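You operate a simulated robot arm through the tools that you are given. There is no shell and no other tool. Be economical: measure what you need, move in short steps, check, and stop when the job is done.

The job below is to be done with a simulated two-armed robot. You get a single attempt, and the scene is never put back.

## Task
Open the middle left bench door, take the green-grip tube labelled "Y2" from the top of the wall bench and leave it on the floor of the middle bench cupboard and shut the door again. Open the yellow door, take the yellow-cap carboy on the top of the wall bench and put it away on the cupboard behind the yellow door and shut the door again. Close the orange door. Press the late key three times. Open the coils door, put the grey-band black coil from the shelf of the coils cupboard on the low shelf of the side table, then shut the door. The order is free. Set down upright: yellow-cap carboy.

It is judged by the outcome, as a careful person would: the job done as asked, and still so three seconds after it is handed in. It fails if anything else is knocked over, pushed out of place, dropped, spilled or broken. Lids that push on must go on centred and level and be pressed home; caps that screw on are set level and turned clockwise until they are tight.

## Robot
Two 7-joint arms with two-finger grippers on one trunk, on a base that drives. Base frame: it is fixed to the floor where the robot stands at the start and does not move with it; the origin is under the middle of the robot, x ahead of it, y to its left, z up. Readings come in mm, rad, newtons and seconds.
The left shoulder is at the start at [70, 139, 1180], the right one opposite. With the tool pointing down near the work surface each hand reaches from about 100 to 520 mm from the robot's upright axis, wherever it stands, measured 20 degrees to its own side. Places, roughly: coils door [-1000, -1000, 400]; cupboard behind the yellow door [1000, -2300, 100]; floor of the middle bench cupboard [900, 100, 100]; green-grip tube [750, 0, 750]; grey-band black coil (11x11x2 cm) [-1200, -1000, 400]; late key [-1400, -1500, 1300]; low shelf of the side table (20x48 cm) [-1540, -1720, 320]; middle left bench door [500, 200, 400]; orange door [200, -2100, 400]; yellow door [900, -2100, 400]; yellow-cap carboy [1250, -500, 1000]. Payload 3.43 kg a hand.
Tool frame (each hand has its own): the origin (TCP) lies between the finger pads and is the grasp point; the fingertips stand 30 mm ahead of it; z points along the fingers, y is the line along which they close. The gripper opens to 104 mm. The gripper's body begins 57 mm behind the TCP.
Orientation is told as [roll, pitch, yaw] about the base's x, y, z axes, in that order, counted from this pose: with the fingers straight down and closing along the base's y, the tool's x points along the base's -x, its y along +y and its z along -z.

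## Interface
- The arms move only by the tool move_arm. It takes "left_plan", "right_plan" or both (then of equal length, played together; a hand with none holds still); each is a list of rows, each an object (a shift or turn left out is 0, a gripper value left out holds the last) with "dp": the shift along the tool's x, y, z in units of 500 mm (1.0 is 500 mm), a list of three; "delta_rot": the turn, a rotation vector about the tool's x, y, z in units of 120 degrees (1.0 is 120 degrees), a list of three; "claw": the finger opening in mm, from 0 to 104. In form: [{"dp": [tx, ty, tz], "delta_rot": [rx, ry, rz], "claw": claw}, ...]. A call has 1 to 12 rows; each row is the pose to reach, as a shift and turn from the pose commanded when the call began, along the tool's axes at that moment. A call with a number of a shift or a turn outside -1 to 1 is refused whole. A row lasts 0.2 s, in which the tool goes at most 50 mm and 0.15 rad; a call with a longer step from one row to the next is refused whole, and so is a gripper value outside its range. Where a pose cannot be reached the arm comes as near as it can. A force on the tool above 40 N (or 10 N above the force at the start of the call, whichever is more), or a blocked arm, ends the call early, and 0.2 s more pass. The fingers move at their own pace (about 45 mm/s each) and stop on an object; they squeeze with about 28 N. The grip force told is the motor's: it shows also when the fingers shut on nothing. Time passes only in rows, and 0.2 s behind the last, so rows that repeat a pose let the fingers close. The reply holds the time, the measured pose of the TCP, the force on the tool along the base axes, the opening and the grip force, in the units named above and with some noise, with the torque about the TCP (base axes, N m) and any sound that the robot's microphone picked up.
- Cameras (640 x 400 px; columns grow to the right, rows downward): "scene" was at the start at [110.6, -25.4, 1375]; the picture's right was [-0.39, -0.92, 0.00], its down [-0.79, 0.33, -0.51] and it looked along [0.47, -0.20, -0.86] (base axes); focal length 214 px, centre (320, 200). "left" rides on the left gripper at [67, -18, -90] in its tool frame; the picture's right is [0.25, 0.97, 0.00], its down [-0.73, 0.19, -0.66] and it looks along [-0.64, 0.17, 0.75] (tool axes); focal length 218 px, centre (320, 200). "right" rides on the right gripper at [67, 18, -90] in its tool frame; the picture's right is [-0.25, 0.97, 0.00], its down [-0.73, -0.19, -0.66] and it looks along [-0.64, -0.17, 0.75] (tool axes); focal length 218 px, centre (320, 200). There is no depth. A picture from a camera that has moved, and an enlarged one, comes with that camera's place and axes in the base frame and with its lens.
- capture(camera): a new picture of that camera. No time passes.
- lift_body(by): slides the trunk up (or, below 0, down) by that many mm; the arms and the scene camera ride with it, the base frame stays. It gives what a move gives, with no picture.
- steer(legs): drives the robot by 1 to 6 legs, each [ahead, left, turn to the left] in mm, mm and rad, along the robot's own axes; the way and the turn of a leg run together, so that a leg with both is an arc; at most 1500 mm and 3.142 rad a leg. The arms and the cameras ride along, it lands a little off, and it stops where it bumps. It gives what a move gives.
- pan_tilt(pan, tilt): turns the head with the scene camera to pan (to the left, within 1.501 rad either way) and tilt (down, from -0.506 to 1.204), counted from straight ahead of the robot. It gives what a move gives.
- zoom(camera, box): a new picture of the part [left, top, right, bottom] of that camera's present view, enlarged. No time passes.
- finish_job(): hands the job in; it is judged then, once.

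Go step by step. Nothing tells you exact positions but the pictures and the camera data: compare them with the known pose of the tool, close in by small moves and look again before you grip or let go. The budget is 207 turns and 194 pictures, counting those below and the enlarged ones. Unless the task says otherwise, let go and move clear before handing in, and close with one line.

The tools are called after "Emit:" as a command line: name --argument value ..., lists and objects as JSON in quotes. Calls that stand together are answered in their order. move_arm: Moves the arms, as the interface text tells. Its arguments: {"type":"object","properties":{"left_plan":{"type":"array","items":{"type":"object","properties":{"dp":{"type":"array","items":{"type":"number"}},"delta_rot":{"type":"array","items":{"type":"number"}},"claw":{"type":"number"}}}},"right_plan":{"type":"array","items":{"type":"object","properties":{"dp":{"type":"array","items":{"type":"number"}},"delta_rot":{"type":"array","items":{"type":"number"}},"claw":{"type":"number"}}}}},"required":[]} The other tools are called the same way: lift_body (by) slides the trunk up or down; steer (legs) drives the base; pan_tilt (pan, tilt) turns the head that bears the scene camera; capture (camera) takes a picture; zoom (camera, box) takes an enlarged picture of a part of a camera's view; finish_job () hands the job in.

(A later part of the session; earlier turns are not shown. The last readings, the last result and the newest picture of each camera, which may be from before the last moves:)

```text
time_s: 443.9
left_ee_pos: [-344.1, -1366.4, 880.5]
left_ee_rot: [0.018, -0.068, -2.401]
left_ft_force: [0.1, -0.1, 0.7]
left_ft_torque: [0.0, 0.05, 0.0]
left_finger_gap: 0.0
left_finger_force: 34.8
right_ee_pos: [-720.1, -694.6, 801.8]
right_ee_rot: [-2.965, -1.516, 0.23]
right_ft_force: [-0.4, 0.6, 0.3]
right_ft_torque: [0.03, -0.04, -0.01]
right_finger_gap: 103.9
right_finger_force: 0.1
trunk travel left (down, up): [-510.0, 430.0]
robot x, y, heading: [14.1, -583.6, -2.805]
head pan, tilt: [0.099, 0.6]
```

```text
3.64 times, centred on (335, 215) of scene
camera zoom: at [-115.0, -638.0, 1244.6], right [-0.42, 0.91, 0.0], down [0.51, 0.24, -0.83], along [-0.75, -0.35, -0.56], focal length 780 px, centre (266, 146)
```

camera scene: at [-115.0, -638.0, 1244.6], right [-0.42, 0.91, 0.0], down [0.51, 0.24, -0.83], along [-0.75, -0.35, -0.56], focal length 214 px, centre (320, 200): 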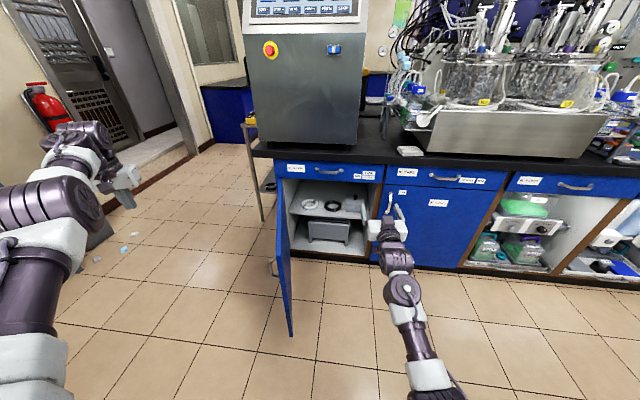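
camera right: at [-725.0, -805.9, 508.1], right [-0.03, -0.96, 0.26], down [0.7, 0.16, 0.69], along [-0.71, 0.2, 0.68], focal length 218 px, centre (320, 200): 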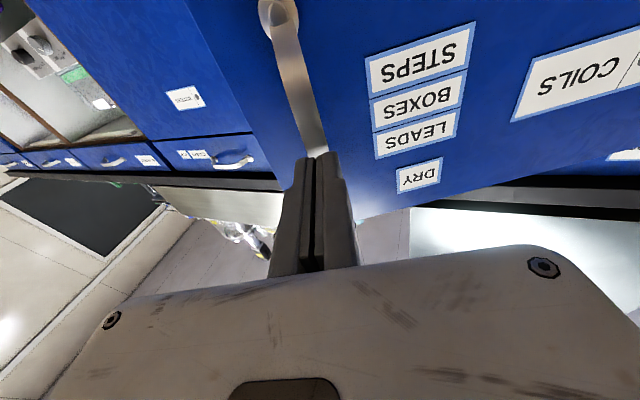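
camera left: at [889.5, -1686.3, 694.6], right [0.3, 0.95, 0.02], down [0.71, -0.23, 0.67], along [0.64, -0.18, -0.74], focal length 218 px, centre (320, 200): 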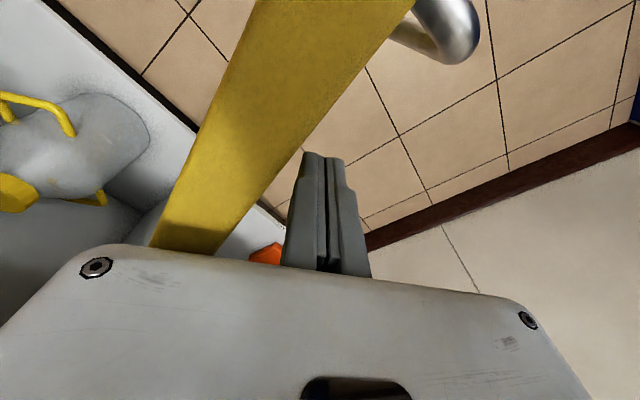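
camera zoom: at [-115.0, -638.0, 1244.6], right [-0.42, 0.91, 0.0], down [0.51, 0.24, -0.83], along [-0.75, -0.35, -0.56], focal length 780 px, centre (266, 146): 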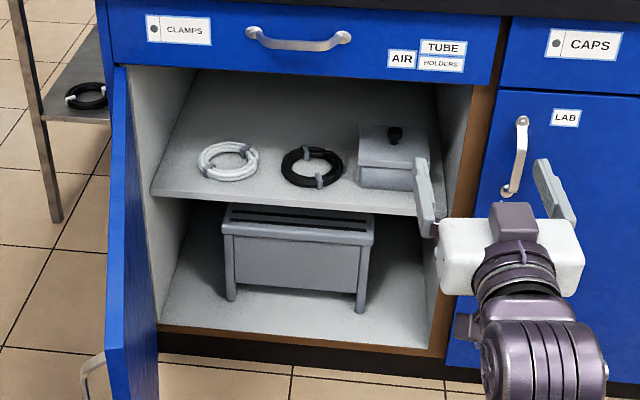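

The grey-band black coil lies on the shelf (top z≈465) between a white coil and a box; I'll grip its left rim with the right hand leaning forward, coming diagonally from the right. First set the hand's lean and turn.

Emit:
move_arm --right_plan '[{"delta_rot": [0, 0.065, 0], "claw": 60}, {"delta_rot": [0, 0.13, 0], "claw": 60}, {"delta_rot": [0, 0.195, 0], "claw": 60}, {"delta_rot": [0, 0.25, 0], "claw": 60}, {"delta_rot": [0, 0.29, 0], "claw": 60}, {"delta_rot": [0, 0.29, 0], "claw": 60}]'

Emit:
steer --legs '[[0, -250, 0], [0, 0, 0.569], [150, 0, 0]]'

Emit:
lift_body --by -260

Emit:
capture --camera "right"

Emit:
capture --camera "scene"

```text
time_s: 445.3
left_ee_pos: [-343.3, -1366.8, 880.4]
left_ee_rot: [0.018, -0.069, -2.401]
left_ft_force: [0.2, 0.3, -1.1]
left_ft_torque: [-0.01, 0.02, -0.02]
left_finger_gap: 0.1
left_finger_force: 34.9
right_ee_pos: [-720.6, -695.0, 801.4]
right_ee_rot: [-0.018, -1.017, -2.72]
right_ft_force: [-0.1, -0.5, 0.5]
right_ft_torque: [0.02, 0.03, 0.03]
right_finger_gap: 60.0
right_finger_force: 0.0
trunk travel left (down, up): [-510.0, 430.0]
robot x, y, heading: [16.0, -585.7, -2.807]
head pan, tilt: [0.099, 0.6]
```

```text
time_s: 449.7
left_ee_pos: [-36.2, -1314.5, 880.1]
left_ee_rot: [0.017, -0.068, -1.825]
left_ft_force: [0.4, -0.2, 0.3]
left_ft_torque: [0.0, -0.01, 0.0]
left_finger_gap: 0.0
left_finger_force: 34.6
right_ee_pos: [-718.2, -957.7, 800.6]
right_ee_rot: [-0.019, -1.017, -2.141]
right_ft_force: [-0.1, -0.7, 0.3]
right_ft_torque: [0.05, -0.02, 0.02]
right_finger_gap: 60.0
right_finger_force: 0.1
trunk travel left (down, up): [-510.0, 430.0]
robot x, y, heading: [-161.7, -464.2, -2.228]
head pan, tilt: [0.099, 0.6]
```

```text
time_s: 452.4
left_ee_pos: [-34.2, -1315.2, 622.1]
left_ee_rot: [0.018, -0.068, -1.824]
left_ft_force: [0.8, 0.0, 0.6]
left_ft_torque: [0.0, 0.05, -0.01]
left_finger_gap: 0.0
left_finger_force: 34.6
right_ee_pos: [-717.0, -957.6, 542.3]
right_ee_rot: [-0.02, -1.017, -2.143]
right_ft_force: [-0.7, -0.8, -0.5]
right_ft_torque: [-0.03, 0.0, 0.01]
right_finger_gap: 59.8
right_finger_force: 0.0
trunk travel left (down, up): [-250.0, 690.0]
robot x, y, heading: [-165.4, -462.5, -2.228]
head pan, tilt: [0.099, 0.6]
```

```text
32 pictures are left
camera right: at [-640.9, -874.7, 532.1], right [0.73, -0.65, 0.21], down [-0.05, 0.25, 0.97], along [-0.68, -0.72, 0.15], focal length 218 px, centre (320, 200)
```

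right: 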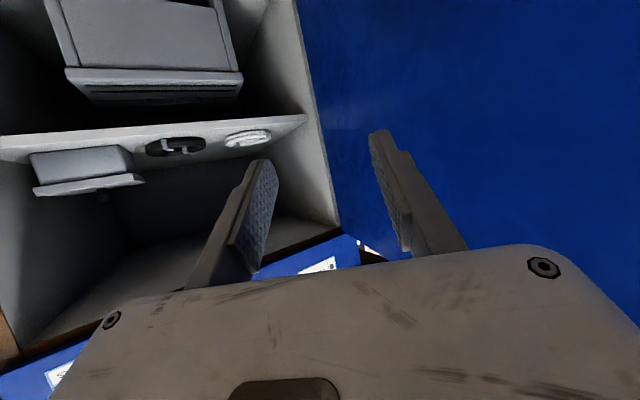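

```text
31 pictures are left
camera scene: at [-240.9, -577.9, 984.6], right [-0.85, 0.53, 0.0], down [0.3, 0.48, -0.82], along [-0.44, -0.7, -0.57], focal length 214 px, centre (320, 200)
```

scene: 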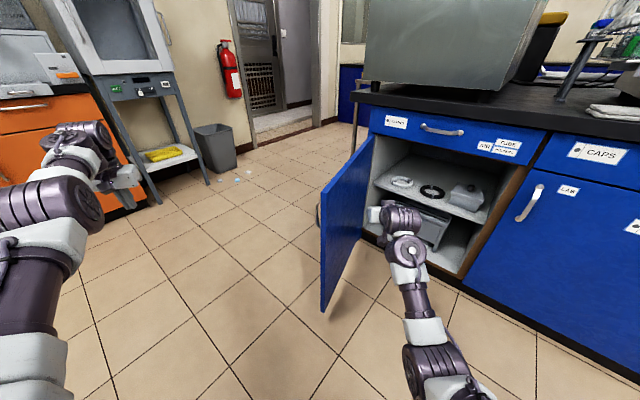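

Triangulated: coil centre (-1175,-1039), z≈427, shelf top ≈417. I reduce the lean to 0.8 rad and drive to a pre-grasp point.

Emit:
move_arm --right_plan '[{"delta_rot": [0, 0.05, 0], "claw": 60}, {"delta_rot": [0, 0.1036, 0], "claw": 60}, {"delta_rot": [0, 0.1036, 0], "claw": 60}]'

Emit:
lift_body --by -32

Emit:
steer --legs '[[0, -280, 0], [200, 0, 0]]'

Emit:
capture --camera "right"

Emit:
capture --camera "scene"

```text
time_s: 453.1
left_ee_pos: [-35.6, -1314.0, 621.7]
left_ee_rot: [0.017, -0.068, -1.824]
left_ft_force: [0.2, 0.5, 0.4]
left_ft_torque: [-0.01, 0.0, 0.03]
left_finger_gap: 0.1
left_finger_force: 34.6
right_ee_pos: [-717.4, -957.7, 541.8]
right_ee_rot: [-0.013, -0.799, -2.149]
right_ft_force: [0.4, -0.3, 0.5]
right_ft_torque: [0.0, -0.01, -0.03]
right_finger_gap: 60.0
right_finger_force: 0.0
trunk travel left (down, up): [-250.0, 690.0]
robot x, y, heading: [-163.9, -467.7, -2.23]
head pan, tilt: [0.099, 0.6]
```

```text
time_s: 453.9
left_ee_pos: [-35.8, -1313.3, 589.8]
left_ee_rot: [0.017, -0.069, -1.824]
left_ft_force: [0.3, 0.5, 0.0]
left_ft_torque: [0.03, 0.0, -0.01]
left_finger_gap: 0.0
left_finger_force: 34.4
right_ee_pos: [-718.0, -957.3, 509.8]
right_ee_rot: [-0.014, -0.801, -2.149]
right_ft_force: [0.1, -0.8, -0.4]
right_ft_torque: [0.01, -0.06, 0.0]
right_finger_gap: 60.0
right_finger_force: 0.0
trunk travel left (down, up): [-218.0, 722.0]
robot x, y, heading: [-161.6, -465.2, -2.227]
head pan, tilt: [0.099, 0.6]
```

```text
time_s: 457.1
left_ee_pos: [-380.3, -1301.7, 588.6]
left_ee_rot: [0.018, -0.067, -1.821]
left_ft_force: [-0.4, 0.1, 0.1]
left_ft_torque: [-0.01, 0.02, -0.04]
left_finger_gap: 0.0
left_finger_force: 34.5
right_ee_pos: [-1063.0, -946.7, 509.3]
right_ee_rot: [-0.013, -0.799, -2.144]
right_ft_force: [0.5, -0.6, 0.1]
right_ft_torque: [0.02, 0.0, -0.01]
right_finger_gap: 59.9
right_finger_force: 0.1
trunk travel left (down, up): [-218.0, 722.0]
robot x, y, heading: [-511.6, -451.6, -2.221]
head pan, tilt: [0.099, 0.6]
```

```text
30 pictures are left
camera right: at [-987.2, -865.0, 524.0], right [0.71, -0.68, 0.17], down [-0.17, 0.07, 0.98], along [-0.68, -0.73, -0.07], focal length 218 px, centre (320, 200)
```

right: 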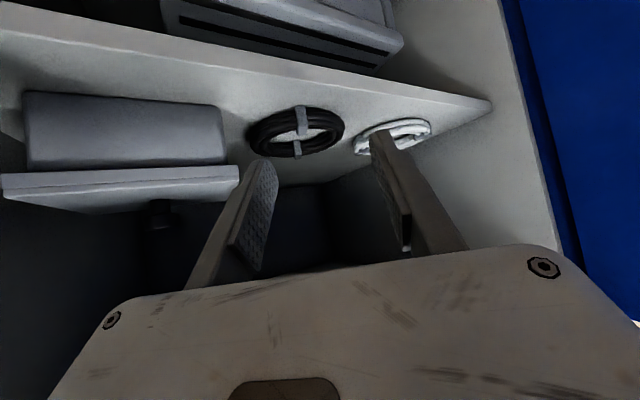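

```text
29 pictures are left
camera scene: at [-588.5, -566.1, 952.4], right [-0.85, 0.53, 0.0], down [0.3, 0.48, -0.82], along [-0.43, -0.7, -0.57], focal length 214 px, centre (320, 200)
```

scene: 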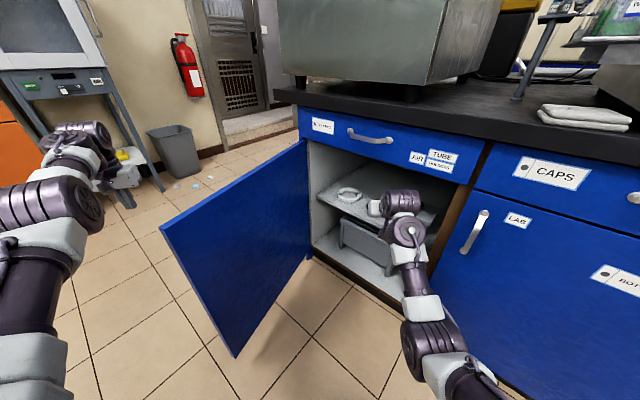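

Emit:
move_arm --right_plan '[{"dp": [-0.045, 0.003, 0.046], "claw": 44}, {"dp": [-0.089, 0.006, 0.092], "claw": 44}, {"dp": [-0.089, 0.006, 0.16], "claw": 44}, {"dp": [-0.088, 0.006, 0.2], "claw": 44}, {"dp": [-0.088, 0.006, 0.2], "claw": 44}]'

Emit:
capture --camera "right"

```text
time_s: 458.3
left_ee_pos: [-379.2, -1301.1, 589.0]
left_ee_rot: [0.018, -0.069, -1.821]
left_ft_force: [0.0, 0.3, 0.6]
left_ft_torque: [0.01, 0.02, -0.01]
left_finger_gap: 0.1
left_finger_force: 34.6
right_ee_pos: [-1116.6, -1035.5, 471.8]
right_ee_rot: [-0.013, -0.801, -2.143]
right_ft_force: [0.1, 0.3, 0.0]
right_ft_torque: [0.04, 0.03, 0.01]
right_finger_gap: 44.0
right_finger_force: 0.1
trunk travel left (down, up): [-218.0, 722.0]
robot x, y, heading: [-507.5, -451.3, -2.227]
head pan, tilt: [0.099, 0.6]
```

```text
28 pictures are left
camera right: at [-1040.8, -952.7, 486.5], right [0.71, -0.68, 0.17], down [-0.17, 0.07, 0.98], along [-0.68, -0.73, -0.07], focal length 218 px, centre (320, 200)
```

right: 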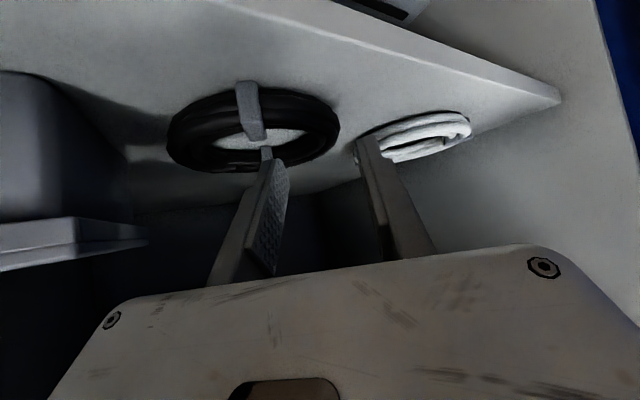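

Emit:
move_arm --right_plan '[{"dp": [0.004, 0.01, 0.03], "claw": 44}, {"dp": [0.009, 0.01, 0.06], "claw": 44}, {"dp": [0.009, 0.01, 0.06], "claw": 20}, {"dp": [0.009, 0.01, 0.06], "claw": 0}, {"dp": [0.009, 0.01, 0.06], "claw": 0}, {"dp": [0.009, 0.01, 0.06], "claw": 0}]'

Emit:
capture --camera "right"

```text
time_s: 459.7
left_ee_pos: [-380.2, -1299.5, 589.7]
left_ee_rot: [0.017, -0.068, -1.82]
left_ft_force: [0.3, 0.5, -0.3]
left_ft_torque: [0.02, -0.01, -0.04]
left_finger_gap: 0.0
left_finger_force: 35.1
right_ee_pos: [-1122.4, -1052.3, 447.9]
right_ee_rot: [-0.014, -0.802, -2.142]
right_ft_force: [-1.9, -1.0, 1.5]
right_ft_torque: [-0.06, 0.02, -0.02]
right_finger_gap: 21.4
right_finger_force: 27.6
trunk travel left (down, up): [-218.0, 722.0]
robot x, y, heading: [-506.1, -452.9, -2.217]
head pan, tilt: [0.099, 0.6]
```

```text
27 pictures are left
camera right: at [-1047.2, -969.8, 462.4], right [0.71, -0.68, 0.17], down [-0.17, 0.07, 0.98], along [-0.68, -0.73, -0.07], focal length 218 px, centre (320, 200)
```

right: 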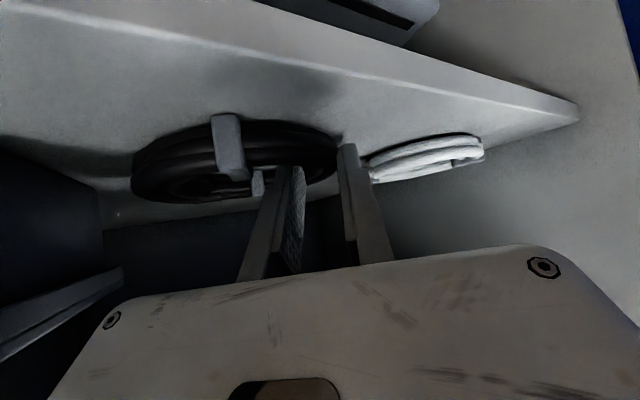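

Gripped at 21 mm. Lift gently with the trunk.

Emit:
lift_body --by 8

Emit:
lift_body --by 30

Emit:
capture --camera "right"

```text
time_s: 460.3
left_ee_pos: [-379.6, -1301.1, 597.1]
left_ee_rot: [0.018, -0.068, -1.821]
left_ft_force: [0.5, -0.2, -0.2]
left_ft_torque: [-0.01, -0.01, 0.01]
left_finger_gap: 0.0
left_finger_force: 34.4
right_ee_pos: [-1123.4, -1052.7, 453.8]
right_ee_rot: [-0.013, -0.798, -2.143]
right_ft_force: [0.2, 0.6, -1.7]
right_ft_torque: [-0.07, -0.03, -0.01]
right_finger_gap: 21.4
right_finger_force: 28.0
trunk travel left (down, up): [-226.0, 714.0]
robot x, y, heading: [-510.4, -448.6, -2.224]
head pan, tilt: [0.099, 0.6]
```

```text
time_s: 461.0
left_ee_pos: [-379.8, -1301.4, 626.8]
left_ee_rot: [0.016, -0.07, -1.821]
left_ft_force: [0.0, -0.4, -0.5]
left_ft_torque: [0.01, -0.02, -0.02]
left_finger_gap: 0.0
left_finger_force: 34.6
right_ee_pos: [-1123.5, -1052.2, 486.0]
right_ee_rot: [-0.013, -0.799, -2.143]
right_ft_force: [0.3, 0.6, -0.7]
right_ft_torque: [-0.04, 0.0, 0.01]
right_finger_gap: 21.3
right_finger_force: 28.1
trunk travel left (down, up): [-256.0, 684.0]
robot x, y, heading: [-507.7, -452.1, -2.227]
head pan, tilt: [0.099, 0.6]
```

```text
26 pictures are left
camera right: at [-1047.2, -969.9, 499.6], right [0.71, -0.68, 0.17], down [-0.17, 0.07, 0.98], along [-0.68, -0.73, -0.07], focal length 218 px, centre (320, 200)
```

right: 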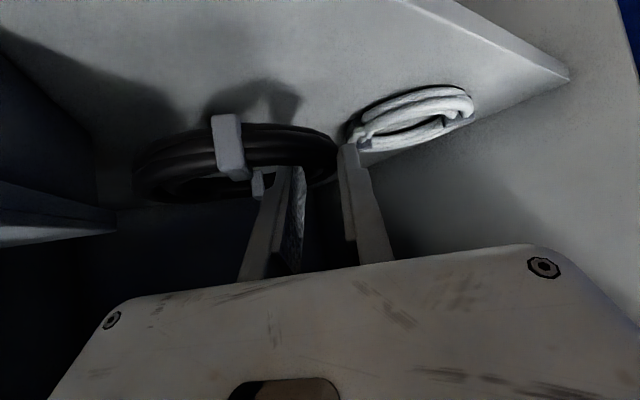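

Coil held flat. I back out, raise the arms above the door, turn to face the other way and drive round to the far side of the side table.

Emit:
steer --legs '[[-400, 0, 0]]'

Emit:
lift_body --by 170

Emit:
steer --legs '[[0, 0, -2.18], [-1000, 0, 0], [-850, 0, 0], [0, 910, 0], [-300, 0, 0]]'

Emit:
pan_tilt --pan 0.3 --tilt 0.4

Emit:
capture --camera "scene"

```text
time_s: 463.5
left_ee_pos: [-141.6, -989.4, 628.0]
left_ee_rot: [0.018, -0.067, -1.821]
left_ft_force: [-0.2, -0.7, -0.4]
left_ft_torque: [-0.05, 0.0, -0.01]
left_finger_gap: 0.0
left_finger_force: 34.2
right_ee_pos: [-884.9, -740.1, 487.1]
right_ee_rot: [-0.015, -0.801, -2.145]
right_ft_force: [-0.6, -0.2, -0.4]
right_ft_torque: [0.04, -0.04, -0.02]
right_finger_gap: 20.6
right_finger_force: 28.4
trunk travel left (down, up): [-256.0, 684.0]
robot x, y, heading: [-273.2, -138.5, -2.224]
head pan, tilt: [0.099, 0.6]
```

```text
time_s: 465.4
left_ee_pos: [-141.5, -989.8, 797.2]
left_ee_rot: [0.016, -0.069, -1.819]
left_ft_force: [-0.2, -0.4, -0.1]
left_ft_torque: [-0.01, -0.01, -0.02]
left_finger_gap: 0.0
left_finger_force: 34.3
right_ee_pos: [-884.6, -740.4, 654.7]
right_ee_rot: [-0.015, -0.799, -2.146]
right_ft_force: [0.1, 0.1, -0.7]
right_ft_torque: [-0.01, -0.06, 0.01]
right_finger_gap: 20.6
right_finger_force: 28.0
trunk travel left (down, up): [-426.0, 514.0]
robot x, y, heading: [-268.4, -133.7, -2.227]
head pan, tilt: [0.099, 0.6]
```

```text
time_s: 483.3
left_ee_pos: [-1218.5, -1756.6, 797.3]
left_ee_rot: [0.015, -0.051, 2.277]
left_ft_force: [1.2, -2.6, 2.1]
left_ft_torque: [0.14, 0.0, -0.02]
left_finger_gap: 0.0
left_finger_force: 34.4
right_ee_pos: [-597.2, -1287.1, 654.7]
right_ee_rot: [-0.014, -0.799, 1.966]
right_ft_force: [-0.1, -0.2, -0.9]
right_ft_torque: [0.0, 0.03, -0.01]
right_finger_gap: 18.5
right_finger_force: 28.2
trunk travel left (down, up): [-426.0, 514.0]
robot x, y, heading: [-453.7, -2134.0, 1.886]
head pan, tilt: [0.099, 0.6]
stopped in leg 4: the force on the tool passed its limit at 95 N (the readings are from after the stop); the commanded pose is now the measured one
```

```text
time_s: 484.0
left_ee_pos: [-1219.7, -1754.8, 796.7]
left_ee_rot: [0.012, -0.051, 2.277]
left_ft_force: [3.1, -2.3, 0.5]
left_ft_torque: [0.05, 0.08, -0.02]
left_finger_gap: 0.2
left_finger_force: 34.9
right_ee_pos: [-597.2, -1286.6, 655.6]
right_ee_rot: [-0.013, -0.801, 1.966]
right_ft_force: [0.4, -0.5, -1.3]
right_ft_torque: [-0.02, 0.03, 0.0]
right_finger_gap: 18.3
right_finger_force: 28.4
trunk travel left (down, up): [-426.0, 514.0]
robot x, y, heading: [-454.0, -2129.9, 1.886]
head pan, tilt: [0.3, 0.4]
```

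```text
25 pictures are left
camera scene: at [-520.7, -2008.0, 1178.7], right [0.82, 0.58, 0.0], down [0.22, -0.32, -0.92], along [-0.53, 0.75, -0.39], focal length 214 px, centre (320, 200)
```

scene: 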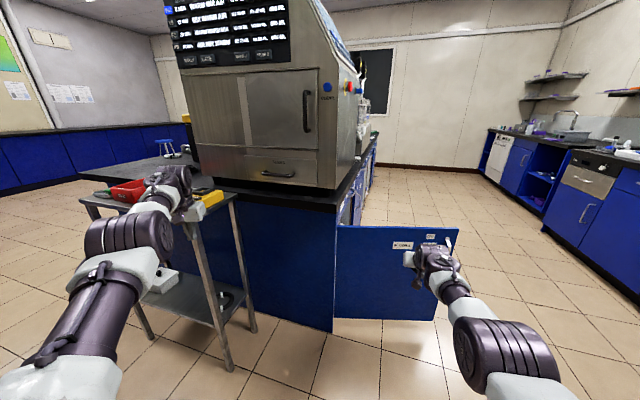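

The left hand touched something on the side table. Back off at once and look.

Emit:
steer --legs '[[0, -120, 0]]'

Emit:
zoom --camera "scene" --box '[60, 130, 300, 380]'

Emit:
capture --camera "left"

```text
time_s: 485.2
left_ee_pos: [-1105.4, -1718.8, 796.5]
left_ee_rot: [0.014, -0.052, 2.279]
left_ft_force: [-0.7, 0.3, 0.2]
left_ft_torque: [0.02, 0.02, 0.0]
left_finger_gap: 0.0
left_finger_force: 34.7
right_ee_pos: [-485.2, -1248.9, 654.7]
right_ee_rot: [-0.013, -0.799, 1.967]
right_ft_force: [0.5, -0.2, 0.6]
right_ft_torque: [-0.03, 0.02, 0.01]
right_finger_gap: 18.2
right_finger_force: 28.3
trunk travel left (down, up): [-426.0, 514.0]
robot x, y, heading: [-338.2, -2096.0, 1.89]
head pan, tilt: [0.3, 0.4]
```

```text
1.60 times, centred on (180, 255) of scene
camera zoom: at [-407.0, -1970.6, 1178.8], right [0.82, 0.58, 0.0], down [0.22, -0.32, -0.92], along [-0.53, 0.75, -0.39], focal length 343 px, centre (544, 112)
```

zoom: 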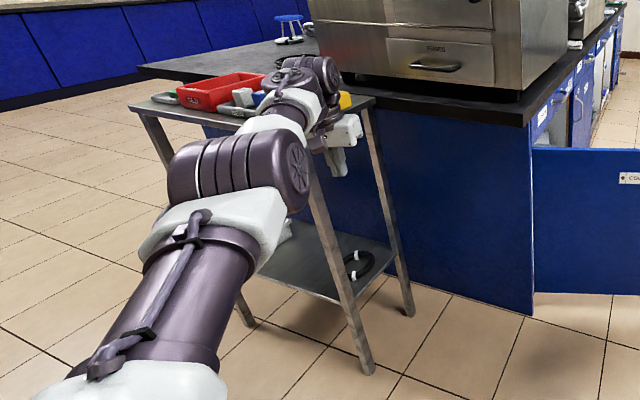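

```text
23 pictures are left
camera left: at [-1045.8, -1761.6, 882.8], right [-0.57, -0.82, 0.0], down [-0.59, 0.41, 0.7], along [-0.57, 0.4, -0.72], focal length 218 px, centre (320, 200)
```

left: 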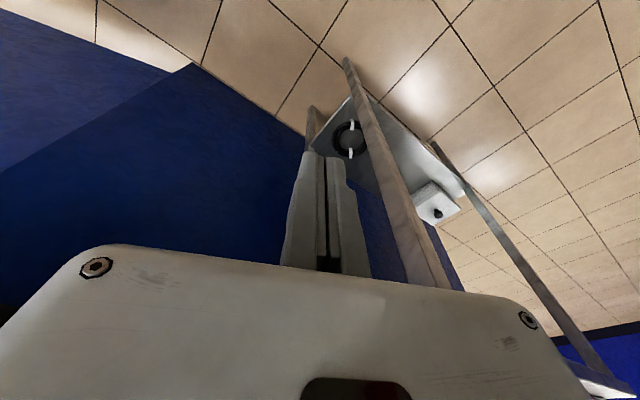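

Only a brief touch on the table's leg; everything is in place. The low shelf is free in the middle (f≈-1957). I route wider round to its long side.

Emit:
steer --legs '[[-138, 89, 0], [0, 510, 0], [-300, 0, 0], [0, 570, 0]]'

Emit:
lift_body --by -265

Emit:
pan_tilt --pan -0.1 --tilt 0.5

Emit:
capture --camera "scene"

Emit:
capture --camera "right"

```text
time_s: 490.3
left_ee_pos: [-1582.9, -2180.0, 799.2]
left_ee_rot: [0.013, -0.054, 2.282]
left_ft_force: [-0.5, 0.0, 0.0]
left_ft_torque: [0.05, 0.0, 0.02]
left_finger_gap: 0.2
left_finger_force: 34.6
right_ee_pos: [-965.9, -1705.6, 658.1]
right_ee_rot: [-0.013, -0.801, 1.975]
right_ft_force: [1.3, -0.6, 0.1]
right_ft_torque: [-0.04, 0.01, 0.01]
right_finger_gap: 17.3
right_finger_force: 28.2
trunk travel left (down, up): [-426.0, 514.0]
robot x, y, heading: [-813.8, -2548.0, 1.892]
head pan, tilt: [0.3, 0.4]
stopped in leg 3: the robot was blocked; the commanded pose is now the measured one
```

```text
time_s: 493.0
left_ee_pos: [-1585.2, -2176.4, 531.9]
left_ee_rot: [0.016, -0.05, 2.281]
left_ft_force: [0.0, 0.2, -0.3]
left_ft_torque: [-0.01, -0.01, -0.01]
left_finger_gap: 0.0
left_finger_force: 34.6
right_ee_pos: [-966.4, -1703.4, 388.5]
right_ee_rot: [-0.013, -0.798, 1.976]
right_ft_force: [0.0, -0.3, 0.2]
right_ft_torque: [0.0, 0.03, 0.03]
right_finger_gap: 16.9
right_finger_force: 28.2
trunk travel left (down, up): [-161.0, 779.0]
robot x, y, heading: [-813.6, -2546.1, 1.886]
head pan, tilt: [0.3, 0.4]
```

```text
time_s: 493.8
left_ee_pos: [-1584.1, -2174.9, 529.7]
left_ee_rot: [0.014, -0.049, 2.281]
left_ft_force: [0.8, -0.2, 0.3]
left_ft_torque: [0.01, 0.0, 0.01]
left_finger_gap: 0.0
left_finger_force: 34.2
right_ee_pos: [-966.4, -1703.6, 389.2]
right_ee_rot: [-0.014, -0.798, 1.975]
right_ft_force: [0.1, 0.4, 0.2]
right_ft_torque: [-0.01, 0.05, -0.02]
right_finger_gap: 17.1
right_finger_force: 27.9
trunk travel left (down, up): [-161.0, 779.0]
robot x, y, heading: [-817.8, -2550.6, 1.893]
head pan, tilt: [-0.099, 0.499]
```

```text
22 pictures are left
camera scene: at [-851.7, -2410.6, 904.6], right [0.98, 0.22, 0.0], down [0.11, -0.47, -0.88], along [-0.19, 0.86, -0.48], focal length 214 px, centre (320, 200)
```

scene: 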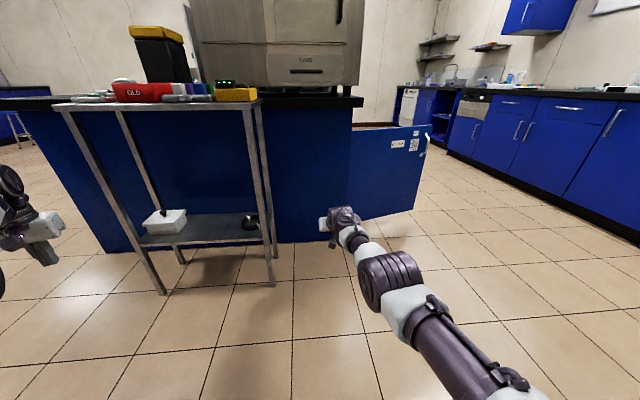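

```text
21 pictures are left
camera right: at [-940.6, -1813.7, 403.6], right [-0.96, -0.21, 0.17], down [0.15, 0.11, 0.98], along [-0.22, 0.97, -0.07], focal length 218 px, centre (320, 200)
```

right: 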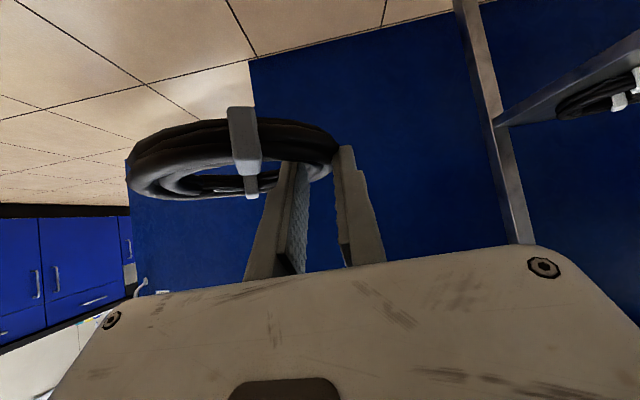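

Clear view: the low shelf's middle is free (between a box and another coil), shelf top ≈310. Retract the hand slightly, move left along the table, then check.

Emit:
move_arm --right_plan '[{"dp": [0.042, 0, -0.043], "claw": 0}, {"dp": [0.084, 0, -0.086], "claw": 0}, {"dp": [0.125, 0, -0.129], "claw": 0}]'

Emit:
steer --legs '[[30, 0, 0], [0, 601, -0.01]]'

Emit:
capture --camera "right"

Emit:
capture --camera "scene"

```text
time_s: 494.6
left_ee_pos: [-1584.1, -2176.5, 530.6]
left_ee_rot: [0.014, -0.05, 2.282]
left_ft_force: [-0.1, 0.2, 0.6]
left_ft_torque: [0.0, 0.01, 0.0]
left_finger_gap: 0.0
left_finger_force: 34.9
right_ee_pos: [-932.1, -1787.3, 390.6]
right_ee_rot: [-0.013, -0.796, 1.974]
right_ft_force: [0.3, 0.8, 0.0]
right_ft_torque: [0.0, 0.06, 0.02]
right_finger_gap: 17.0
right_finger_force: 27.3
trunk travel left (down, up): [-161.0, 779.0]
robot x, y, heading: [-816.7, -2548.3, 1.892]
head pan, tilt: [-0.099, 0.499]
```

```text
time_s: 498.6
left_ee_pos: [-2184.0, -2346.9, 531.5]
left_ee_rot: [0.015, -0.048, 2.285]
left_ft_force: [-0.7, -0.2, -0.8]
left_ft_torque: [0.01, 0.01, 0.0]
left_finger_gap: 0.0
left_finger_force: 34.9
right_ee_pos: [-1534.1, -1956.3, 390.4]
right_ee_rot: [-0.014, -0.799, 1.976]
right_ft_force: [-0.1, 0.0, -0.6]
right_ft_torque: [-0.05, 0.03, 0.0]
right_finger_gap: 16.6
right_finger_force: 28.2
trunk travel left (down, up): [-161.0, 779.0]
robot x, y, heading: [-1413.5, -2715.3, 1.892]
head pan, tilt: [-0.099, 0.499]
```

```text
20 pictures are left
camera right: at [-1508.0, -2065.7, 405.0], right [-0.96, -0.21, 0.17], down [0.15, 0.11, 0.98], along [-0.22, 0.97, -0.07], focal length 218 px, centre (320, 200)
```

right: 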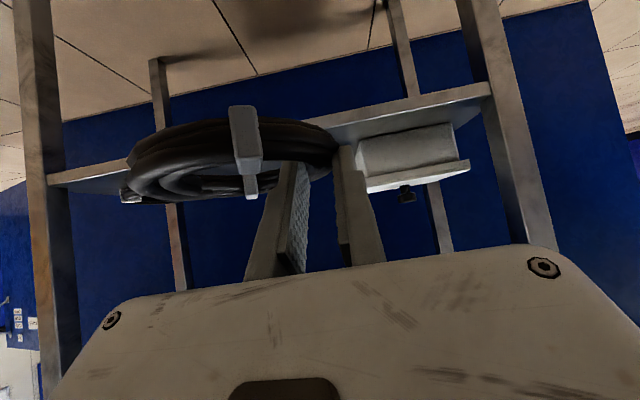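

```text
19 pictures are left
camera scene: at [-1451.7, -2579.1, 904.6], right [0.97, 0.22, 0.0], down [0.11, -0.47, -0.88], along [-0.2, 0.86, -0.48], focal length 214 px, centre (320, 200)
```

scene: 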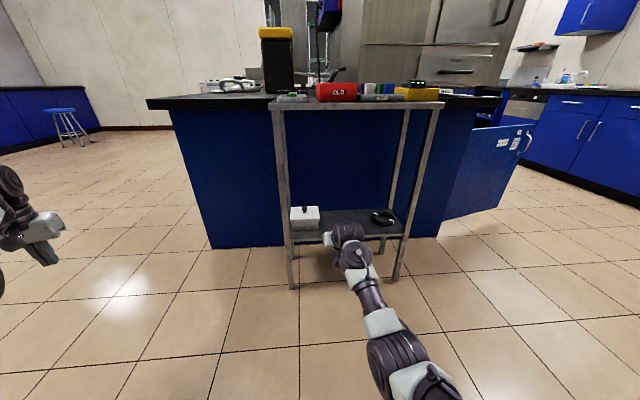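

Emit:
steer --legs '[[0, -33, 0], [198, 0, 0]]'

Emit:
lift_body --by -18

Emit:
capture --camera "right"

Emit:
zoom --camera "scene" --box '[240, 130, 460, 300]'

```text
time_s: 500.6
left_ee_pos: [-2218.1, -2144.9, 530.1]
left_ee_rot: [0.013, -0.049, 2.286]
left_ft_force: [0.2, -0.5, -0.4]
left_ft_torque: [0.0, 0.0, 0.02]
left_finger_gap: 0.0
left_finger_force: 34.7
right_ee_pos: [-1568.6, -1753.0, 390.7]
right_ee_rot: [-0.013, -0.798, 1.979]
right_ft_force: [0.2, -0.6, -0.6]
right_ft_torque: [-0.02, -0.01, -0.05]
right_finger_gap: 16.8
right_finger_force: 27.5
trunk travel left (down, up): [-161.0, 779.0]
robot x, y, heading: [-1446.9, -2516.1, 1.9]
head pan, tilt: [-0.099, 0.499]
```

```text
time_s: 501.3
left_ee_pos: [-2218.3, -2145.0, 512.5]
left_ee_rot: [0.012, -0.049, 2.285]
left_ft_force: [0.1, 0.3, 0.3]
left_ft_torque: [0.02, -0.02, 0.0]
left_finger_gap: 0.3
left_finger_force: 34.1
right_ee_pos: [-1568.3, -1753.3, 371.7]
right_ee_rot: [-0.013, -0.799, 1.978]
right_ft_force: [0.9, 0.1, -1.1]
right_ft_torque: [0.0, 0.0, -0.02]
right_finger_gap: 17.1
right_finger_force: 28.2
trunk travel left (down, up): [-143.0, 797.0]
robot x, y, heading: [-1446.5, -2509.9, 1.904]
head pan, tilt: [-0.099, 0.499]
```

```text
18 pictures are left
camera right: at [-1542.0, -1862.7, 387.1], right [-0.96, -0.21, 0.17], down [0.15, 0.11, 0.98], along [-0.23, 0.97, -0.07], focal length 218 px, centre (320, 200)
```

right: 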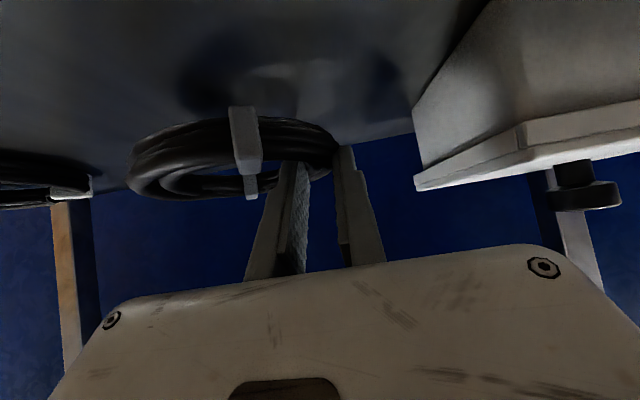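

```text
2.35 times, centred on (350, 215) of scene
camera zoom: at [-1484.6, -2376.2, 886.6], right [0.97, 0.22, 0.0], down [0.11, -0.47, -0.88], along [-0.2, 0.86, -0.48], focal length 505 px, centre (249, 165)
```

zoom: 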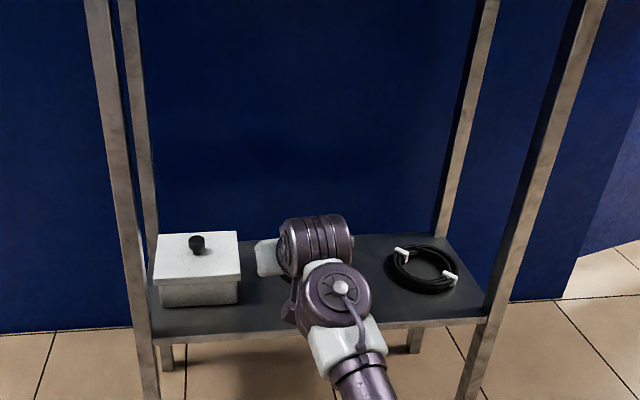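

Emit:
lift_body --by -10

Emit:
lift_body --by -6

Emit:
lift_body --by -5

Emit:
lift_body --by -5

Emit:
capture --camera "right"

```text
time_s: 501.9
left_ee_pos: [-2217.5, -2144.3, 503.4]
left_ee_rot: [0.013, -0.047, 2.287]
left_ft_force: [0.1, -0.3, 0.2]
left_ft_torque: [-0.04, -0.02, -0.04]
left_finger_gap: 0.2
left_finger_force: 35.0
right_ee_pos: [-1569.0, -1752.5, 362.0]
right_ee_rot: [-0.015, -0.798, 1.978]
right_ft_force: [-0.6, -0.2, -0.8]
right_ft_torque: [-0.03, 0.01, -0.04]
right_finger_gap: 16.8
right_finger_force: 28.0
trunk travel left (down, up): [-133.0, 807.0]
robot x, y, heading: [-1446.3, -2510.0, 1.897]
head pan, tilt: [-0.099, 0.499]
```

```text
time_s: 502.4
left_ee_pos: [-2217.7, -2144.0, 497.7]
left_ee_rot: [0.014, -0.05, 2.286]
left_ft_force: [-0.3, -1.1, -0.4]
left_ft_torque: [-0.01, 0.02, 0.02]
left_finger_gap: 0.1
left_finger_force: 34.9
right_ee_pos: [-1568.9, -1753.1, 356.1]
right_ee_rot: [-0.014, -0.797, 1.978]
right_ft_force: [1.1, 0.3, -1.6]
right_ft_torque: [-0.03, 0.04, 0.01]
right_finger_gap: 16.6
right_finger_force: 27.8
trunk travel left (down, up): [-127.0, 813.0]
robot x, y, heading: [-1444.9, -2515.2, 1.9]
head pan, tilt: [-0.099, 0.499]
```

```text
time_s: 502.9
left_ee_pos: [-2218.4, -2145.1, 491.4]
left_ee_rot: [0.015, -0.049, 2.288]
left_ft_force: [-0.6, -0.6, -0.3]
left_ft_torque: [0.01, 0.01, 0.02]
left_finger_gap: 0.1
left_finger_force: 34.5
right_ee_pos: [-1568.6, -1753.2, 351.1]
right_ee_rot: [-0.014, -0.797, 1.977]
right_ft_force: [0.3, 0.7, -0.4]
right_ft_torque: [-0.03, 0.03, 0.02]
right_finger_gap: 16.8
right_finger_force: 27.8
trunk travel left (down, up): [-122.0, 818.0]
robot x, y, heading: [-1448.4, -2514.4, 1.897]
head pan, tilt: [-0.099, 0.499]
```

```text
time_s: 503.5
left_ee_pos: [-2218.8, -2145.0, 487.1]
left_ee_rot: [0.013, -0.051, 2.285]
left_ft_force: [0.8, 0.5, 0.3]
left_ft_torque: [0.01, 0.03, 0.0]
left_finger_gap: 0.0
left_finger_force: 35.0
right_ee_pos: [-1567.8, -1753.4, 346.0]
right_ee_rot: [-0.014, -0.798, 1.979]
right_ft_force: [0.3, 0.8, -0.6]
right_ft_torque: [-0.01, 0.02, -0.02]
right_finger_gap: 16.9
right_finger_force: 28.4
trunk travel left (down, up): [-117.0, 823.0]
robot x, y, heading: [-1446.2, -2515.9, 1.894]
head pan, tilt: [-0.099, 0.499]
```

```text
16 pictures are left
camera right: at [-1542.0, -1862.7, 361.0], right [-0.96, -0.21, 0.17], down [0.15, 0.11, 0.98], along [-0.23, 0.97, -0.07], focal length 218 px, centre (320, 200)
```

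right: 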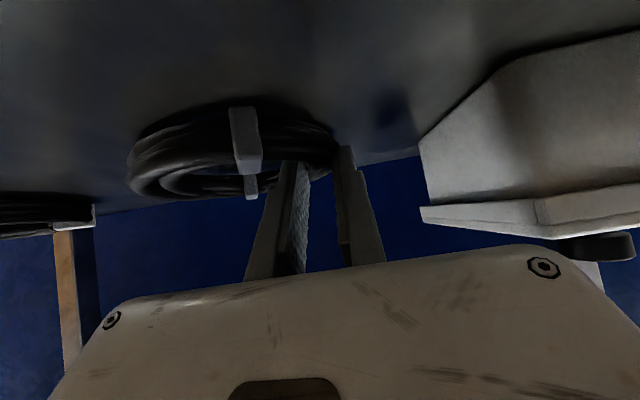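

Emit:
lift_body --by -4

Emit:
lift_body --by -4

Emit:
lift_body --by -4

Emit:
lift_body --by -4

```text
time_s: 504.0
left_ee_pos: [-2219.0, -2144.1, 483.4]
left_ee_rot: [0.013, -0.051, 2.287]
left_ft_force: [-0.4, 0.1, 0.6]
left_ft_torque: [0.01, 0.03, 0.0]
left_finger_gap: 0.1
left_finger_force: 34.9
right_ee_pos: [-1570.2, -1753.6, 345.7]
right_ee_rot: [-0.017, -0.804, 1.978]
right_ft_force: [1.6, -1.5, 10.6]
right_ft_torque: [-0.35, -0.2, -0.01]
right_finger_gap: 16.6
right_finger_force: 27.8
trunk travel left (down, up): [-113.0, 827.0]
robot x, y, heading: [-1446.5, -2511.6, 1.9]
head pan, tilt: [-0.099, 0.499]
```

```text
time_s: 504.6
left_ee_pos: [-2217.0, -2146.0, 481.2]
left_ee_rot: [0.014, -0.051, 2.286]
left_ft_force: [0.3, 0.7, 0.0]
left_ft_torque: [-0.02, -0.02, 0.0]
left_finger_gap: 0.0
left_finger_force: 35.1
right_ee_pos: [-1568.9, -1753.5, 345.3]
right_ee_rot: [-0.017, -0.811, 1.979]
right_ft_force: [3.7, -3.1, 27.1]
right_ft_torque: [-0.66, -0.39, 0.02]
right_finger_gap: 16.8
right_finger_force: 28.1
trunk travel left (down, up): [-109.0, 831.0]
robot x, y, heading: [-1444.4, -2512.4, 1.894]
head pan, tilt: [-0.099, 0.499]
```

```text
time_s: 505.0
left_ee_pos: [-2217.3, -2145.4, 475.1]
left_ee_rot: [0.013, -0.05, 2.285]
left_ft_force: [-0.5, -0.1, 0.3]
left_ft_torque: [0.0, -0.02, -0.01]
left_finger_gap: 0.0
left_finger_force: 34.9
right_ee_pos: [-1568.9, -1751.0, 345.4]
right_ee_rot: [-0.015, -0.819, 1.979]
right_ft_force: [0.6, -2.1, 13.6]
right_ft_torque: [-0.45, -0.25, -0.01]
right_finger_gap: 16.7
right_finger_force: 27.8
trunk travel left (down, up): [-105.0, 835.0]
robot x, y, heading: [-1448.6, -2514.7, 1.891]
head pan, tilt: [-0.099, 0.499]
stopped: the force on the tool passed its limit at 41 N (the readings are from after the stop); the commanded pose is now the measured one
```

```text
time_s: 505.6
left_ee_pos: [-2218.9, -2146.3, 474.2]
left_ee_rot: [0.012, -0.054, 2.286]
left_ft_force: [-0.8, -0.4, 0.8]
left_ft_torque: [-0.02, 0.04, -0.01]
left_finger_gap: 0.1
left_finger_force: 34.5
right_ee_pos: [-1570.2, -1751.0, 345.0]
right_ee_rot: [-0.015, -0.824, 1.978]
right_ft_force: [2.4, -1.1, 32.6]
right_ft_torque: [-0.71, -0.43, 0.02]
right_finger_gap: 17.0
right_finger_force: 28.0
trunk travel left (down, up): [-101.0, 839.0]
robot x, y, heading: [-1448.3, -2512.9, 1.899]
head pan, tilt: [-0.099, 0.499]
```

Landed. Unload and release to a moderate opening, then lift and retreat.

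Emit:
lift_body --by 7

Emit:
move_arm --right_plan '[{"claw": 22}, {"claw": 30}, {"claw": 40}, {"claw": 44}, {"claw": 44}]'

Emit:
lift_body --by 45

Emit:
capture --camera "right"

```text
time_s: 506.1
left_ee_pos: [-2218.7, -2144.6, 479.1]
left_ee_rot: [0.013, -0.051, 2.286]
left_ft_force: [0.8, 0.5, 0.6]
left_ft_torque: [-0.03, -0.01, -0.03]
left_finger_gap: 0.0
left_finger_force: 34.8
right_ee_pos: [-1569.1, -1751.4, 344.7]
right_ee_rot: [-0.015, -0.812, 1.981]
right_ft_force: [-4.8, 9.8, 14.8]
right_ft_torque: [0.49, 0.35, -0.04]
right_finger_gap: 16.9
right_finger_force: 28.1
trunk travel left (down, up): [-108.0, 832.0]
robot x, y, heading: [-1449.8, -2509.9, 1.899]
head pan, tilt: [-0.099, 0.499]
```

```text
time_s: 507.3
left_ee_pos: [-2218.9, -2143.8, 478.9]
left_ee_rot: [0.015, -0.048, 2.286]
left_ft_force: [-0.2, 0.3, 0.5]
left_ft_torque: [-0.05, -0.02, -0.02]
left_finger_gap: 0.0
left_finger_force: 34.7
right_ee_pos: [-1568.8, -1751.3, 343.0]
right_ee_rot: [-0.013, -0.808, 1.978]
right_ft_force: [1.4, 0.3, 0.7]
right_ft_torque: [-0.08, 0.05, 0.02]
right_finger_gap: 41.5
right_finger_force: 0.0
trunk travel left (down, up): [-108.0, 832.0]
robot x, y, heading: [-1447.6, -2514.6, 1.895]
head pan, tilt: [-0.099, 0.499]
```

```text
time_s: 508.2
left_ee_pos: [-2218.1, -2145.0, 523.1]
left_ee_rot: [0.013, -0.048, 2.286]
left_ft_force: [0.5, -0.9, 0.5]
left_ft_torque: [0.03, 0.01, 0.0]
left_finger_gap: 0.0
left_finger_force: 34.9
right_ee_pos: [-1569.9, -1751.6, 387.2]
right_ee_rot: [-0.014, -0.807, 1.977]
right_ft_force: [0.0, 0.6, -0.1]
right_ft_torque: [-0.03, 0.0, 0.03]
right_finger_gap: 43.8
right_finger_force: 0.0
trunk travel left (down, up): [-153.0, 787.0]
robot x, y, heading: [-1444.6, -2513.3, 1.887]
head pan, tilt: [-0.099, 0.499]
```

```text
15 pictures are left
camera right: at [-1542.6, -1861.2, 401.4], right [-0.96, -0.21, 0.17], down [0.16, 0.1, 0.98], along [-0.23, 0.97, -0.06], focal length 218 px, centre (320, 200)
```

right: 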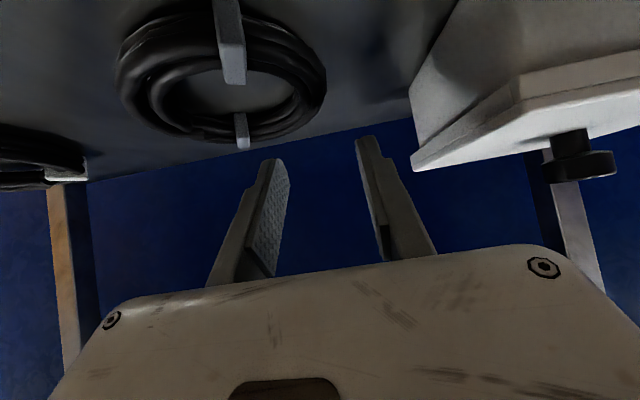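

Coil rests on the low shelf. Back out, raise the trunk and look at the panel with the keys.

Emit:
steer --legs '[[-200, 0, 0]]'

Emit:
lift_body --by 400

Emit:
lift_body --by 130

Emit:
pan_tilt --pan -0.3 --tilt 0.1

Emit:
capture --camera "scene"

Emit:
zoom --camera "scene" --box '[250, 120, 410, 230]'

```text
time_s: 509.8
left_ee_pos: [-2155.9, -2333.0, 523.5]
left_ee_rot: [0.017, -0.05, 2.288]
left_ft_force: [-0.6, -0.4, 0.1]
left_ft_torque: [-0.04, -0.01, 0.01]
left_finger_gap: 0.0
left_finger_force: 35.3
right_ee_pos: [-1505.8, -1939.3, 387.4]
right_ee_rot: [-0.016, -0.811, 1.978]
right_ft_force: [-0.7, 0.1, -0.7]
right_ft_torque: [0.0, -0.03, 0.0]
right_finger_gap: 44.1
right_finger_force: 0.1
trunk travel left (down, up): [-153.0, 787.0]
robot x, y, heading: [-1383.0, -2702.5, 1.897]
head pan, tilt: [-0.099, 0.499]
```

```text
time_s: 513.6
left_ee_pos: [-2155.2, -2334.3, 922.4]
left_ee_rot: [0.014, -0.049, 2.289]
left_ft_force: [0.0, 0.2, -0.1]
left_ft_torque: [-0.02, -0.03, -0.01]
left_finger_gap: 0.0
left_finger_force: 34.8
right_ee_pos: [-1506.7, -1939.0, 787.9]
right_ee_rot: [-0.013, -0.809, 1.979]
right_ft_force: [0.7, 0.1, -0.2]
right_ft_torque: [0.04, 0.0, -0.03]
right_finger_gap: 44.0
right_finger_force: 0.1
trunk travel left (down, up): [-553.0, 387.0]
robot x, y, heading: [-1380.8, -2706.3, 1.895]
head pan, tilt: [-0.099, 0.499]
```

```text
time_s: 515.2
left_ee_pos: [-2156.0, -2332.9, 1052.7]
left_ee_rot: [0.015, -0.048, 2.287]
left_ft_force: [0.8, -0.5, 0.3]
left_ft_torque: [0.02, 0.0, 0.0]
left_finger_gap: 0.0
left_finger_force: 34.8
right_ee_pos: [-1507.0, -1938.3, 917.5]
right_ee_rot: [-0.013, -0.807, 1.977]
right_ft_force: [0.6, 0.2, -0.2]
right_ft_torque: [0.01, 0.01, 0.05]
right_finger_gap: 43.9
right_finger_force: 0.0
trunk travel left (down, up): [-683.0, 257.0]
robot x, y, heading: [-1382.8, -2702.1, 1.896]
head pan, tilt: [-0.099, 0.499]
```

```text
time_s: 516.1
left_ee_pos: [-2155.6, -2333.2, 1054.1]
left_ee_rot: [0.014, -0.049, 2.287]
left_ft_force: [-0.2, -0.2, 0.5]
left_ft_torque: [0.03, -0.03, -0.01]
left_finger_gap: 0.1
left_finger_force: 34.8
right_ee_pos: [-1506.6, -1939.0, 916.5]
right_ee_rot: [-0.015, -0.809, 1.98]
right_ft_force: [-1.0, -0.1, 0.2]
right_ft_torque: [-0.02, 0.01, 0.02]
right_finger_gap: 44.2
right_finger_force: 0.0
trunk travel left (down, up): [-683.0, 257.0]
robot x, y, heading: [-1384.4, -2702.5, 1.899]
head pan, tilt: [-0.3, 0.099]
```

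```text
14 pictures are left
camera scene: at [-1403.5, -2560.4, 1464.1], right [1.0, 0.03, 0.0], down [0.0, -0.1, -0.99], along [-0.03, 0.99, -0.1], focal length 214 px, centre (320, 200)
```

scene: 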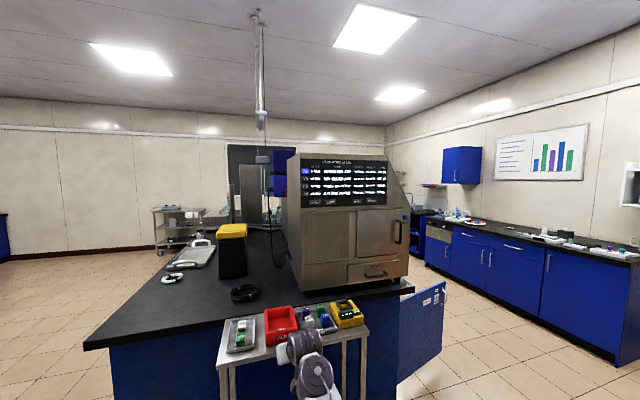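

```text
3.64 times, centred on (330, 175) of scene
camera zoom: at [-1403.5, -2560.4, 1464.1], right [1.0, 0.03, 0.0], down [0.0, -0.1, -0.99], along [-0.03, 0.99, -0.1], focal length 780 px, centre (284, 291)
```

zoom: 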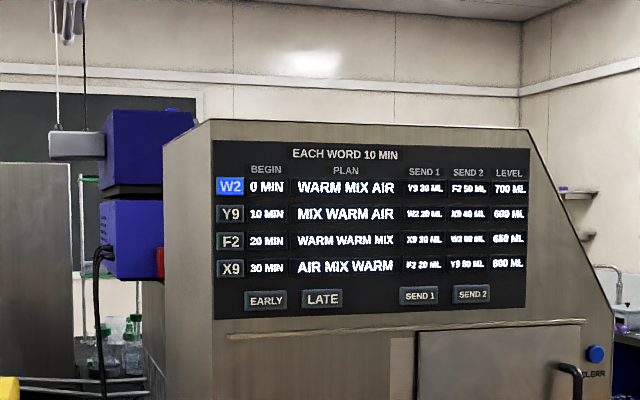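

The LATE key is on the machine's side panel, about (-1383,-1468,1344). I make the right hand a horizontal fist and raise it to that height.

Emit:
move_arm --right_plan '[{"dp": [-0.03, 0, -0.065], "delta_rot": [0, -0.06, 0], "claw": 20}, {"dp": [-0.06, 0, -0.13], "delta_rot": [0, -0.12, 0], "claw": 0}, {"dp": [-0.09, 0, -0.196], "delta_rot": [0, -0.18, 0], "claw": 0}, {"dp": [-0.12, 0, -0.26], "delta_rot": [0, -0.24, 0], "claw": 0}, {"dp": [-0.15, 0, -0.326], "delta_rot": [0, -0.3, 0], "claw": 0}, {"dp": [-0.178, 0, -0.392], "delta_rot": [0, -0.365, 0], "claw": 0}, {"dp": [-0.178, 0, -0.392], "delta_rot": [0, -0.365, 0], "claw": 0}]'

Emit:
lift_body --by 220

Emit:
steer --legs '[[0, 241, -0.023]]'

```text
time_s: 517.7
left_ee_pos: [-2155.6, -2332.7, 1052.7]
left_ee_rot: [0.014, -0.049, 2.288]
left_ft_force: [0.4, 0.0, -0.2]
left_ft_torque: [0.04, -0.01, -0.01]
left_finger_gap: 0.3
left_finger_force: 34.7
right_ee_pos: [-1478.2, -2012.9, 1116.7]
right_ee_rot: [-1.965, -1.562, -2.349]
right_ft_force: [-0.3, 1.5, 0.4]
right_ft_torque: [-0.03, -0.01, -0.01]
right_finger_gap: 0.0
right_finger_force: 27.8
trunk travel left (down, up): [-683.0, 257.0]
robot x, y, heading: [-1382.6, -2702.4, 1.896]
head pan, tilt: [-0.3, 0.099]
```

```text
time_s: 520.0
left_ee_pos: [-2154.7, -2333.2, 1273.5]
left_ee_rot: [0.013, -0.048, 2.289]
left_ft_force: [-0.7, 1.0, 0.4]
left_ft_torque: [0.01, -0.04, -0.02]
left_finger_gap: 0.0
left_finger_force: 34.4
right_ee_pos: [-1477.4, -2012.5, 1337.8]
right_ee_rot: [-1.838, -1.561, -2.477]
right_ft_force: [-0.7, -0.4, -0.7]
right_ft_torque: [0.01, -0.01, -0.02]
right_finger_gap: 0.3
right_finger_force: 28.0
trunk travel left (down, up): [-903.0, 37.0]
robot x, y, heading: [-1382.6, -2700.4, 1.898]
head pan, tilt: [-0.3, 0.099]
```

```text
time_s: 521.8
left_ee_pos: [-2366.0, -2384.3, 1275.9]
left_ee_rot: [0.015, -0.051, 2.259]
left_ft_force: [0.6, -0.1, -0.9]
left_ft_torque: [-0.02, 0.05, 0.02]
left_finger_gap: 0.1
left_finger_force: 34.9
right_ee_pos: [-1680.4, -2083.2, 1337.7]
right_ee_rot: [-1.984, -1.564, -2.357]
right_ft_force: [-0.5, -0.6, 0.7]
right_ft_torque: [-0.02, 0.05, 0.02]
right_finger_gap: 0.0
right_finger_force: 28.1
trunk travel left (down, up): [-903.0, 37.0]
robot x, y, heading: [-1607.6, -2772.7, 1.872]
head pan, tilt: [-0.3, 0.099]
```

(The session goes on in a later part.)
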